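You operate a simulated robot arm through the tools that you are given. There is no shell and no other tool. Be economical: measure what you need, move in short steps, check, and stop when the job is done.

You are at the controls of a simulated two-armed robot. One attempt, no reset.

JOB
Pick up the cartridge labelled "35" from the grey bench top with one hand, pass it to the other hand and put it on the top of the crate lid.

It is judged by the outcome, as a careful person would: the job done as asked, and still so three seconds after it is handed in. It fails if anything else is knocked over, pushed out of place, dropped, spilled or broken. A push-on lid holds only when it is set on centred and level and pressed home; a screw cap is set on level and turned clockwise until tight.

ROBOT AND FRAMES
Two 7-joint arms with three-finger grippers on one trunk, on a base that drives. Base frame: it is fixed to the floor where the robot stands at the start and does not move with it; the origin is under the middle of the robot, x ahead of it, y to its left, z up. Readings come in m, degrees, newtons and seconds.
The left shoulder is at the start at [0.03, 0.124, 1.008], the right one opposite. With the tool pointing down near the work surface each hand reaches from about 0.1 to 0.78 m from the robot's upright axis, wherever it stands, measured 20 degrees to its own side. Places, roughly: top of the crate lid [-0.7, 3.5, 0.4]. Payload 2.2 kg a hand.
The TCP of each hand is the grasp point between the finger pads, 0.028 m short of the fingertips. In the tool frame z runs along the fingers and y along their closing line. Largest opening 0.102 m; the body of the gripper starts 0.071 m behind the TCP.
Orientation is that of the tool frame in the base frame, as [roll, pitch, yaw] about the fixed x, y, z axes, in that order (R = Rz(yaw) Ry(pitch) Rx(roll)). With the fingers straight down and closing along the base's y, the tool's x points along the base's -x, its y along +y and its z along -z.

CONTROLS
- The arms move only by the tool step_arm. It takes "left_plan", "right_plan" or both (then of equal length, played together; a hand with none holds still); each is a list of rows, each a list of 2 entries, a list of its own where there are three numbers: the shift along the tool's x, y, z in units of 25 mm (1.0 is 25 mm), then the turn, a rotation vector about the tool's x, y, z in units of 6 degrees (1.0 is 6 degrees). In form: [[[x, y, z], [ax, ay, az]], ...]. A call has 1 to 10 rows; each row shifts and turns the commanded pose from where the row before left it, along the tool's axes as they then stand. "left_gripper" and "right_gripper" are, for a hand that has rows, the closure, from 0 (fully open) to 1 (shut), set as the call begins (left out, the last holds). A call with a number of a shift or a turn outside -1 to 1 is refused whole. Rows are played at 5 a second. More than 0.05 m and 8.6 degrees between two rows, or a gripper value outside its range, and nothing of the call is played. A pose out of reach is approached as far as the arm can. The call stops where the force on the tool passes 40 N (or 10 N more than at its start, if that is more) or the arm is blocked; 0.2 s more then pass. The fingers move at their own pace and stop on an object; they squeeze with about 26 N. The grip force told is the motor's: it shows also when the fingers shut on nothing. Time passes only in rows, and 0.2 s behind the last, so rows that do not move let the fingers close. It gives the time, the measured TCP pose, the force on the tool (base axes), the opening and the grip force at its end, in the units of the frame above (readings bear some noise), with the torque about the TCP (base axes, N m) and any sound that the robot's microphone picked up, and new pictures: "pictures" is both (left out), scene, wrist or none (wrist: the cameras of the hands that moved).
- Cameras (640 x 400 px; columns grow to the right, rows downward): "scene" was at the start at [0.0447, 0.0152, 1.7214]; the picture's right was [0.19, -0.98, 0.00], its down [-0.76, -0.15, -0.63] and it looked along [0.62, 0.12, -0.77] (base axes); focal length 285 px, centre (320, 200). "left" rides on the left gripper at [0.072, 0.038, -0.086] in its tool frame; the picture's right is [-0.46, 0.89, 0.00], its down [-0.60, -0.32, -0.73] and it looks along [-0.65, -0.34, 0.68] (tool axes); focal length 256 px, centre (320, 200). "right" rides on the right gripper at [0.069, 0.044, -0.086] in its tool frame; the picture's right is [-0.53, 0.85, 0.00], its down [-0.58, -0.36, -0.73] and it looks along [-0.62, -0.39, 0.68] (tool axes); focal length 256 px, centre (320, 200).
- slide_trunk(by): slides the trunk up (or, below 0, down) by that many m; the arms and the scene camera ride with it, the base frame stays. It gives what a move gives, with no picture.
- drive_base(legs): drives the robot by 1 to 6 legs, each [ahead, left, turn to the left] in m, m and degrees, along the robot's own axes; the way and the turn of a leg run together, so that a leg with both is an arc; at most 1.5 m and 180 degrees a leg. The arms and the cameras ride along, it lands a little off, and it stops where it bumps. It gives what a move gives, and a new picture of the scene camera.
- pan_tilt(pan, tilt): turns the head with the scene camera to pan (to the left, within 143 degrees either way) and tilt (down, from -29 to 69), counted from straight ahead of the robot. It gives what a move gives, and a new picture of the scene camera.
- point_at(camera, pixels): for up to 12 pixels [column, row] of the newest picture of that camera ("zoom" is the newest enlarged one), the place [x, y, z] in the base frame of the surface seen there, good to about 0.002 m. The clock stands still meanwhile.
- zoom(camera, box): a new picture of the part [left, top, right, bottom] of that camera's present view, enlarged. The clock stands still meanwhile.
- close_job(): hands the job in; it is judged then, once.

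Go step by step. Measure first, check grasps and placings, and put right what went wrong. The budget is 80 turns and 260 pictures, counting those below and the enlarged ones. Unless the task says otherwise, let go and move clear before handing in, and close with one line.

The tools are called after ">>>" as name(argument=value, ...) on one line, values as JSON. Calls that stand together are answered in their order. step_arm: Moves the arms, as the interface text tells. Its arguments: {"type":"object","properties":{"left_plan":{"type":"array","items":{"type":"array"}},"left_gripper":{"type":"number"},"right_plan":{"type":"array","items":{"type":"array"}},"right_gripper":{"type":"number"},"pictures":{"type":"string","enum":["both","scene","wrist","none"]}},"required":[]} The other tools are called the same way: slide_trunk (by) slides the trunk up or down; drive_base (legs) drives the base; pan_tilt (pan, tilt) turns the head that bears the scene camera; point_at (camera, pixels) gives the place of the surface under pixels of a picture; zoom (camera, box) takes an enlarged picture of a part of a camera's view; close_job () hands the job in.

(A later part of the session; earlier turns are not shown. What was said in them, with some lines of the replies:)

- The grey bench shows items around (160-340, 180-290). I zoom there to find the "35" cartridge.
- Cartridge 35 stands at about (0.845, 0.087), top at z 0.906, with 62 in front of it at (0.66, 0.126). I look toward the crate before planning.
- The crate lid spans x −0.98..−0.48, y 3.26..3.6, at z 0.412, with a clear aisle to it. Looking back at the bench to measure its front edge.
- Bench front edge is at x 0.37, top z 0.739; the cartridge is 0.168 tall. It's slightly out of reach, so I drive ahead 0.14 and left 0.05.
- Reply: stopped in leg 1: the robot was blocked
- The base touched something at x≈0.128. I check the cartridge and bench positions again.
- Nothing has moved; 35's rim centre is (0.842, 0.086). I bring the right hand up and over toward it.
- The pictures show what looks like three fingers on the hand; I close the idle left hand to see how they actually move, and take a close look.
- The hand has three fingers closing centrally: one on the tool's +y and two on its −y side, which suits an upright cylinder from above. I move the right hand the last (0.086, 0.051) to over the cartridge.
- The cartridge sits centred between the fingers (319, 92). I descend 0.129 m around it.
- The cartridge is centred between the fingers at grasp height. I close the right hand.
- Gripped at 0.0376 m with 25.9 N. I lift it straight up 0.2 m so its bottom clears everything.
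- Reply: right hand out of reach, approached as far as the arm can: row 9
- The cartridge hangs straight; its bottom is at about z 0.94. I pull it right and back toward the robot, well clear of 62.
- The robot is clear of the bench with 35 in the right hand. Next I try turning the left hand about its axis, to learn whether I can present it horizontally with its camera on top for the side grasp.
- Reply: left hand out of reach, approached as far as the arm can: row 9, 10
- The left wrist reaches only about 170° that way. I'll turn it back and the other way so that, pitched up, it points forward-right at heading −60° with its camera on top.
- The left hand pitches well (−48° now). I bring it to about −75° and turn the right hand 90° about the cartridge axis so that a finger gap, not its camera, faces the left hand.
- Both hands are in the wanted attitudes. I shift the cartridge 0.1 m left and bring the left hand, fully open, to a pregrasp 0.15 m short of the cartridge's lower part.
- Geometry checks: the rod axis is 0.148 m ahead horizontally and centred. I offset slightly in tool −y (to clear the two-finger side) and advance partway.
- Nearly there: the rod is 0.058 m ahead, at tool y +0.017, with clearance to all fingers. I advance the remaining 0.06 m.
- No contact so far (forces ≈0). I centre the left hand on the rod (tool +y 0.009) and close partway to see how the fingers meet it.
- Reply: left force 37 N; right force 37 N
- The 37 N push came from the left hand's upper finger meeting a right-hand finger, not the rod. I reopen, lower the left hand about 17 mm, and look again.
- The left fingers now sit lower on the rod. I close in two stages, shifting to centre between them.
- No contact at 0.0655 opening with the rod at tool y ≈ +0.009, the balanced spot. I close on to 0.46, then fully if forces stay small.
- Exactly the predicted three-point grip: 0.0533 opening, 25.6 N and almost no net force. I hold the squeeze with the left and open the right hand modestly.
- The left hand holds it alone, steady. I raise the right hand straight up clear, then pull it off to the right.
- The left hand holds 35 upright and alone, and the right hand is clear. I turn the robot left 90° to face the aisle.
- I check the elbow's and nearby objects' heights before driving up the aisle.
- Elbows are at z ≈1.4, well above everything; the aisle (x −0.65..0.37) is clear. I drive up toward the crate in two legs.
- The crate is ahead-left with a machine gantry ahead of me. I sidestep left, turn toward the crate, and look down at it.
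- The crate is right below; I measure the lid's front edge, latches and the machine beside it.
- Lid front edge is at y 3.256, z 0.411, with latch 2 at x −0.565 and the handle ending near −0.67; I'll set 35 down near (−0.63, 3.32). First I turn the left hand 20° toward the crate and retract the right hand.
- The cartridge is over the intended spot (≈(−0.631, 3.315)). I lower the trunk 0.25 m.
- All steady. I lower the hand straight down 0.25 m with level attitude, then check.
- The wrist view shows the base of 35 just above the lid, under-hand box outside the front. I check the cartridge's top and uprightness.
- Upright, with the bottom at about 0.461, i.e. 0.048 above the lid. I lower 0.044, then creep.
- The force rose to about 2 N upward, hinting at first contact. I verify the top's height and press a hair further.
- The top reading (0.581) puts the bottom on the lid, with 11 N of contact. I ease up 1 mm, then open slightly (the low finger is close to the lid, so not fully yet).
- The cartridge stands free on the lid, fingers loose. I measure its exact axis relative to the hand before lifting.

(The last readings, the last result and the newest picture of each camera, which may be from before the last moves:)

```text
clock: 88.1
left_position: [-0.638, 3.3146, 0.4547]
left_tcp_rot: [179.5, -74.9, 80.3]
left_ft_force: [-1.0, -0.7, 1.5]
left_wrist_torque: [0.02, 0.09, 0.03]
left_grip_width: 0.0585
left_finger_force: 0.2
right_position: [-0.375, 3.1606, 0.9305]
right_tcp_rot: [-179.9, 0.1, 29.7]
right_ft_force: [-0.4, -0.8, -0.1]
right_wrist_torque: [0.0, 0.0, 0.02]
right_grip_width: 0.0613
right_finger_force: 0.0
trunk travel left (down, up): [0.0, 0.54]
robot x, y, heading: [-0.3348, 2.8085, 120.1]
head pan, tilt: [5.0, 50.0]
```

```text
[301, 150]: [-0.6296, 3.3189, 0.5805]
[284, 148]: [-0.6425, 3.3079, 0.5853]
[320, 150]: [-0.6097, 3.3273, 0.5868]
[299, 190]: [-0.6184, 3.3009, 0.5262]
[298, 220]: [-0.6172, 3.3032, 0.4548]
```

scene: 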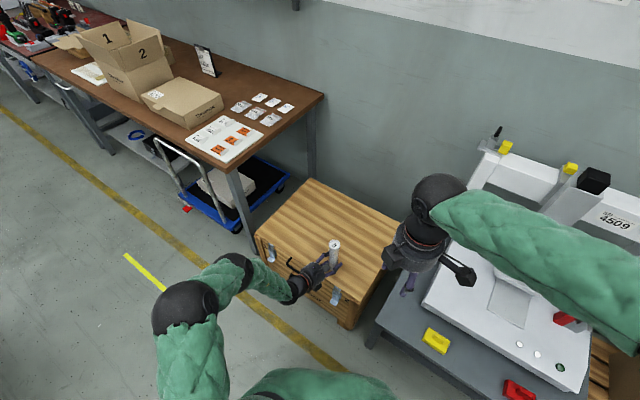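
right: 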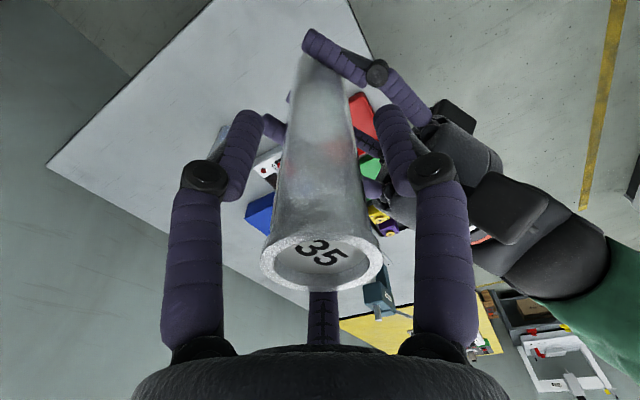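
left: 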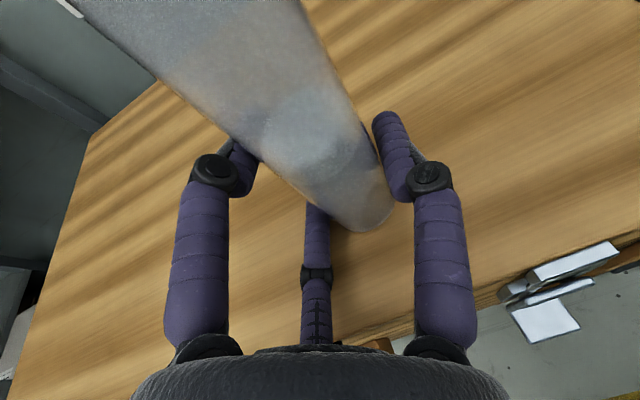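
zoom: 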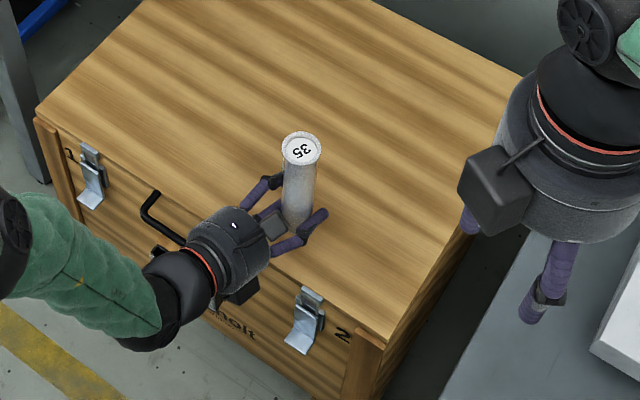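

The rod is centred between the loosened fingers. I raise the hand 12 mm along it, then open wider.

>>> step_arm(left_plan=[[[0.15, 0.03, -0.04], [0, 0, 0]], [[0.15, 0, -0.04], [0, 0, 0]], [[0.16, 0, -0.043], [0, 0, 0]], [[0, 0, 0], [0, 0, 0]]], pictures="none")

>>> step_arm(left_plan=[[[0, 0, 0], [0, 0, 0]], [[0, 0, 0], [0, 0, 0]]], left_gripper=0.3)

>>> zoom(camera="scene", box=[280, 200, 400, 320])

```text
clock: 89.1
left_position: [-0.6374, 3.3161, 0.4668]
left_tcp_rot: [179.8, -74.9, 80.2]
left_ft_force: [-0.5, 0.3, 0.3]
left_wrist_torque: [0.0, 0.01, 0.02]
left_grip_width: 0.0581
left_finger_force: 0.1
right_position: [-0.3748, 3.161, 0.9308]
right_tcp_rot: [180.0, 0.1, 29.8]
right_ft_force: [1.2, 0.0, 0.4]
right_wrist_torque: [0.02, 0.0, 0.01]
right_grip_width: 0.0613
right_finger_force: 0.1
trunk travel left (down, up): [0.0, 0.54]
robot x, y, heading: [-0.3364, 2.8104, 119.8]
head pan, tilt: [5.0, 50.0]
```

```text
clock: 89.7
left_position: [-0.6375, 3.3154, 0.4659]
left_tcp_rot: [179.8, -74.9, 80.2]
left_ft_force: [-0.1, -0.5, -0.3]
left_wrist_torque: [-0.02, 0.02, 0.01]
left_grip_width: 0.0715
left_finger_force: 0.1
right_position: [-0.375, 3.1609, 0.9319]
right_tcp_rot: [-179.9, 0.1, 29.8]
right_ft_force: [-0.8, -0.2, 0.4]
right_wrist_torque: [0.04, 0.01, 0.01]
right_grip_width: 0.0612
right_finger_force: 0.1
trunk travel left (down, up): [0.0, 0.54]
robot x, y, heading: [-0.3336, 2.8081, 119.8]
head pan, tilt: [5.0, 50.0]
```

scene: 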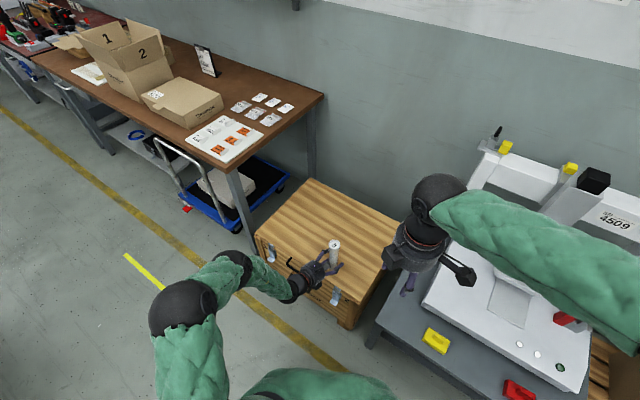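
left: 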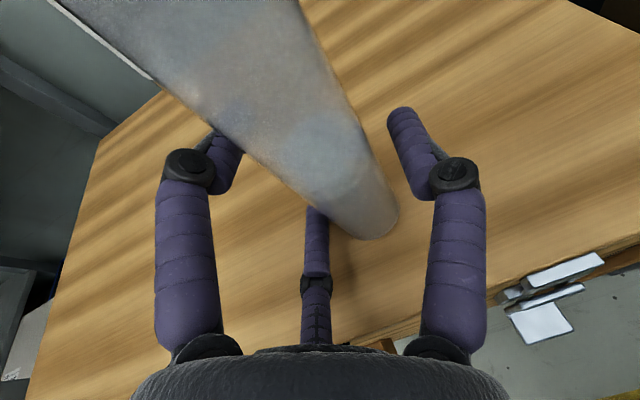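

```text
3.33 times, centred on (340, 260) of scene
```

zoom: 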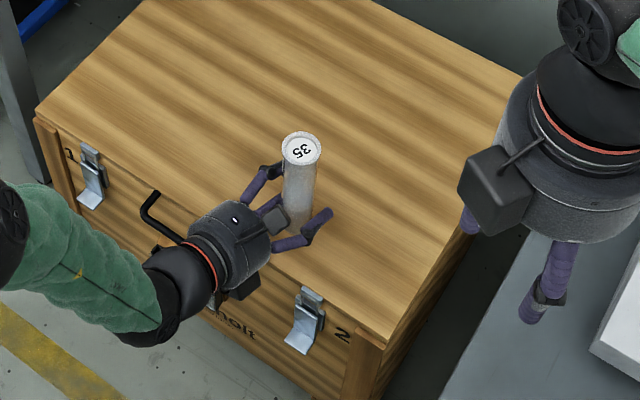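

Untouched and stable. I raise 10 mm more, open wide, and shift 5 mm toward tool −y to clear both finger sides.

>>> step_arm(left_plan=[[[0.19, 0, -0.052], [0, 0, 0]], [[0.19, 0, -0.052], [0, 0, 0]], [[0, 0, 0], [0, 0, 0]]], pictures="none")

>>> step_arm(left_plan=[[[0, 0, 0], [0, 0, 0]], [[0, 0, 0], [0, 0, 0]], [[0, -0.2, 0], [0, 0, 0]], [[0, 0, 0], [0, 0, 0]]], left_gripper=0.08)

>>> zoom(camera="scene", box=[280, 200, 400, 320])

```text
clock: 90.5
left_position: [-0.6377, 3.3141, 0.4747]
left_tcp_rot: [179.9, -75.0, 80.1]
left_ft_force: [-0.1, 1.0, -0.4]
left_wrist_torque: [0.01, -0.04, 0.01]
left_grip_width: 0.0714
left_finger_force: 0.0
right_position: [-0.374, 3.1605, 0.9307]
right_tcp_rot: [-180.0, 0.1, 29.8]
right_ft_force: [-0.3, -1.2, -0.2]
right_wrist_torque: [0.02, 0.02, -0.02]
right_grip_width: 0.0612
right_finger_force: 0.0
trunk travel left (down, up): [0.0, 0.54]
robot x, y, heading: [-0.3365, 2.8112, 119.9]
head pan, tilt: [5.0, 50.0]
```

```text
clock: 91.5
left_position: [-0.6418, 3.3158, 0.4756]
left_tcp_rot: [179.7, -74.9, 80.2]
left_ft_force: [-0.7, -0.7, -0.2]
left_wrist_torque: [0.02, -0.01, -0.02]
left_grip_width: 0.0937
left_finger_force: 0.1
right_position: [-0.3735, 3.1602, 0.9308]
right_tcp_rot: [-180.0, 0.1, 29.9]
right_ft_force: [0.0, -0.6, -0.4]
right_wrist_torque: [0.02, 0.04, 0.0]
right_grip_width: 0.0609
right_finger_force: 0.0
trunk travel left (down, up): [0.0, 0.54]
robot x, y, heading: [-0.3371, 2.8122, 119.7]
head pan, tilt: [5.0, 50.0]
```

scene: 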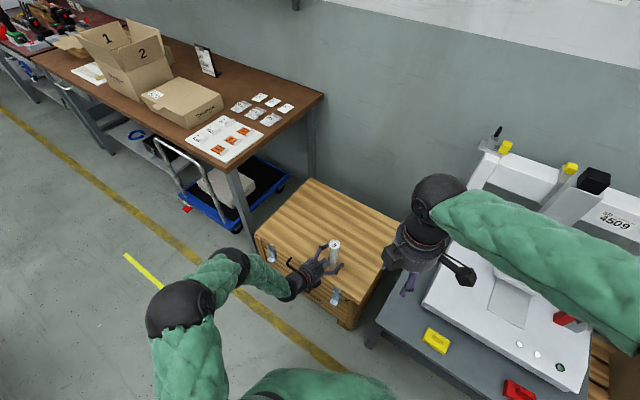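
left: 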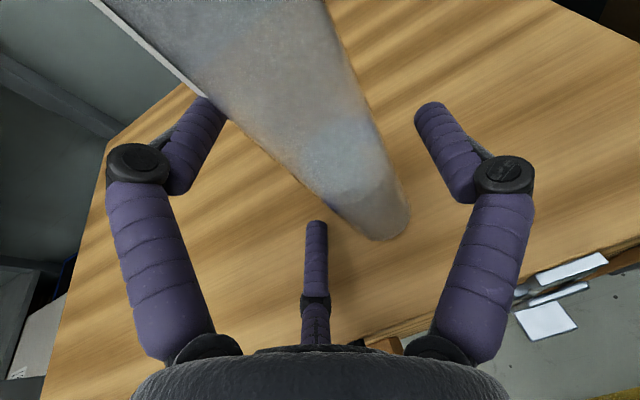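

```text
3.33 times, centred on (340, 260) of scene
```

zoom: 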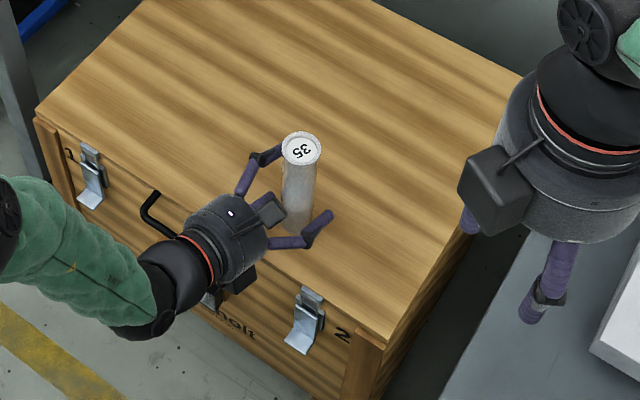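

All fingers are clear of the rod. I withdraw straight back along the hand's axis.

>>> step_arm(left_plan=[[[0, 0, -0.5], [0, 0, 0]], [[0, 0, -0.7], [0, 0, 0]], [[0, 0, -0.8], [0, 0, 0]], [[0, 0, -0.9], [0, 0, 0]], [[0, 0, -1], [0, 0, 0]], [[0, 0, -1], [0, 0, 0]]])

>>> zoom(camera="scene", box=[280, 200, 400, 320])

```text
clock: 92.9
left_position: [-0.6648, 3.1988, 0.5091]
left_tcp_rot: [179.6, -75.1, 80.3]
left_ft_force: [-0.5, -0.3, -0.9]
left_wrist_torque: [0.0, 0.0, 0.02]
left_grip_width: 0.0937
left_finger_force: 0.0
right_position: [-0.3747, 3.1611, 0.9313]
right_tcp_rot: [180.0, 0.1, 29.8]
right_ft_force: [-0.4, 1.4, 0.7]
right_wrist_torque: [-0.01, 0.04, 0.0]
right_grip_width: 0.0609
right_finger_force: 0.0
trunk travel left (down, up): [0.0, 0.54]
robot x, y, heading: [-0.3379, 2.8107, 120.1]
head pan, tilt: [5.0, 50.0]
```

scene: 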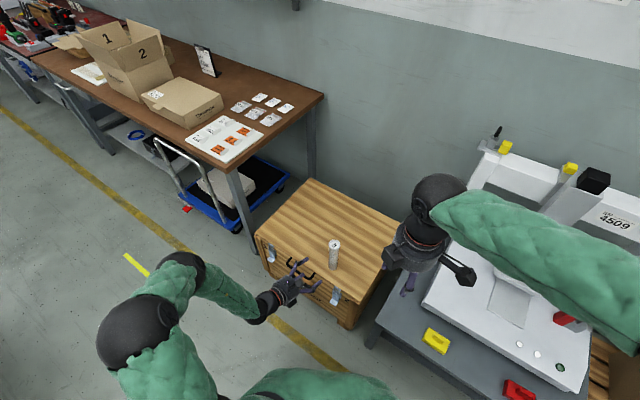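
left: 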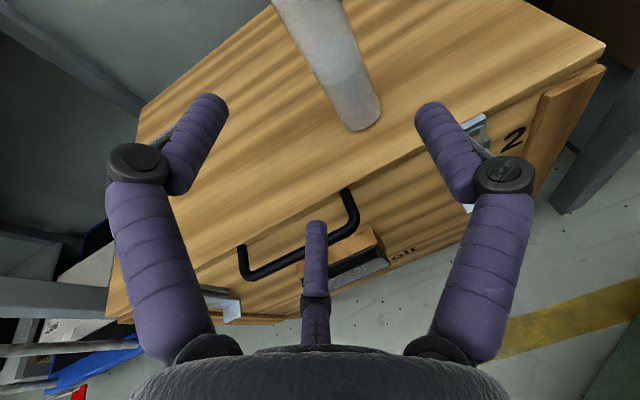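

```text
3.33 times, centred on (340, 260) of scene
```

zoom: 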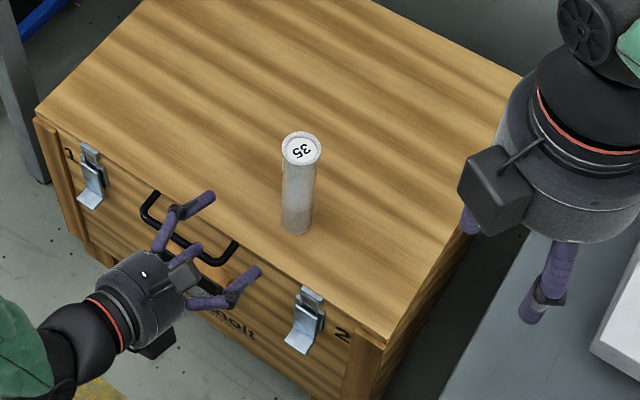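

Cartridge 35 stands upright on the crate lid, released and with both hands clear of it, so I hand the job in.

>>> close_job()

```text
The job is handed in.
```

Cartridge "35" was picked up with the right hand, passed to the left, and now stands upright on the crate lid, about 6 cm in from the front edge. Both hands are clear, and nothing else was seen to move; the base touched something (probably the grey bench) once while driving up, and a check afterwards showed nothing had shifted.
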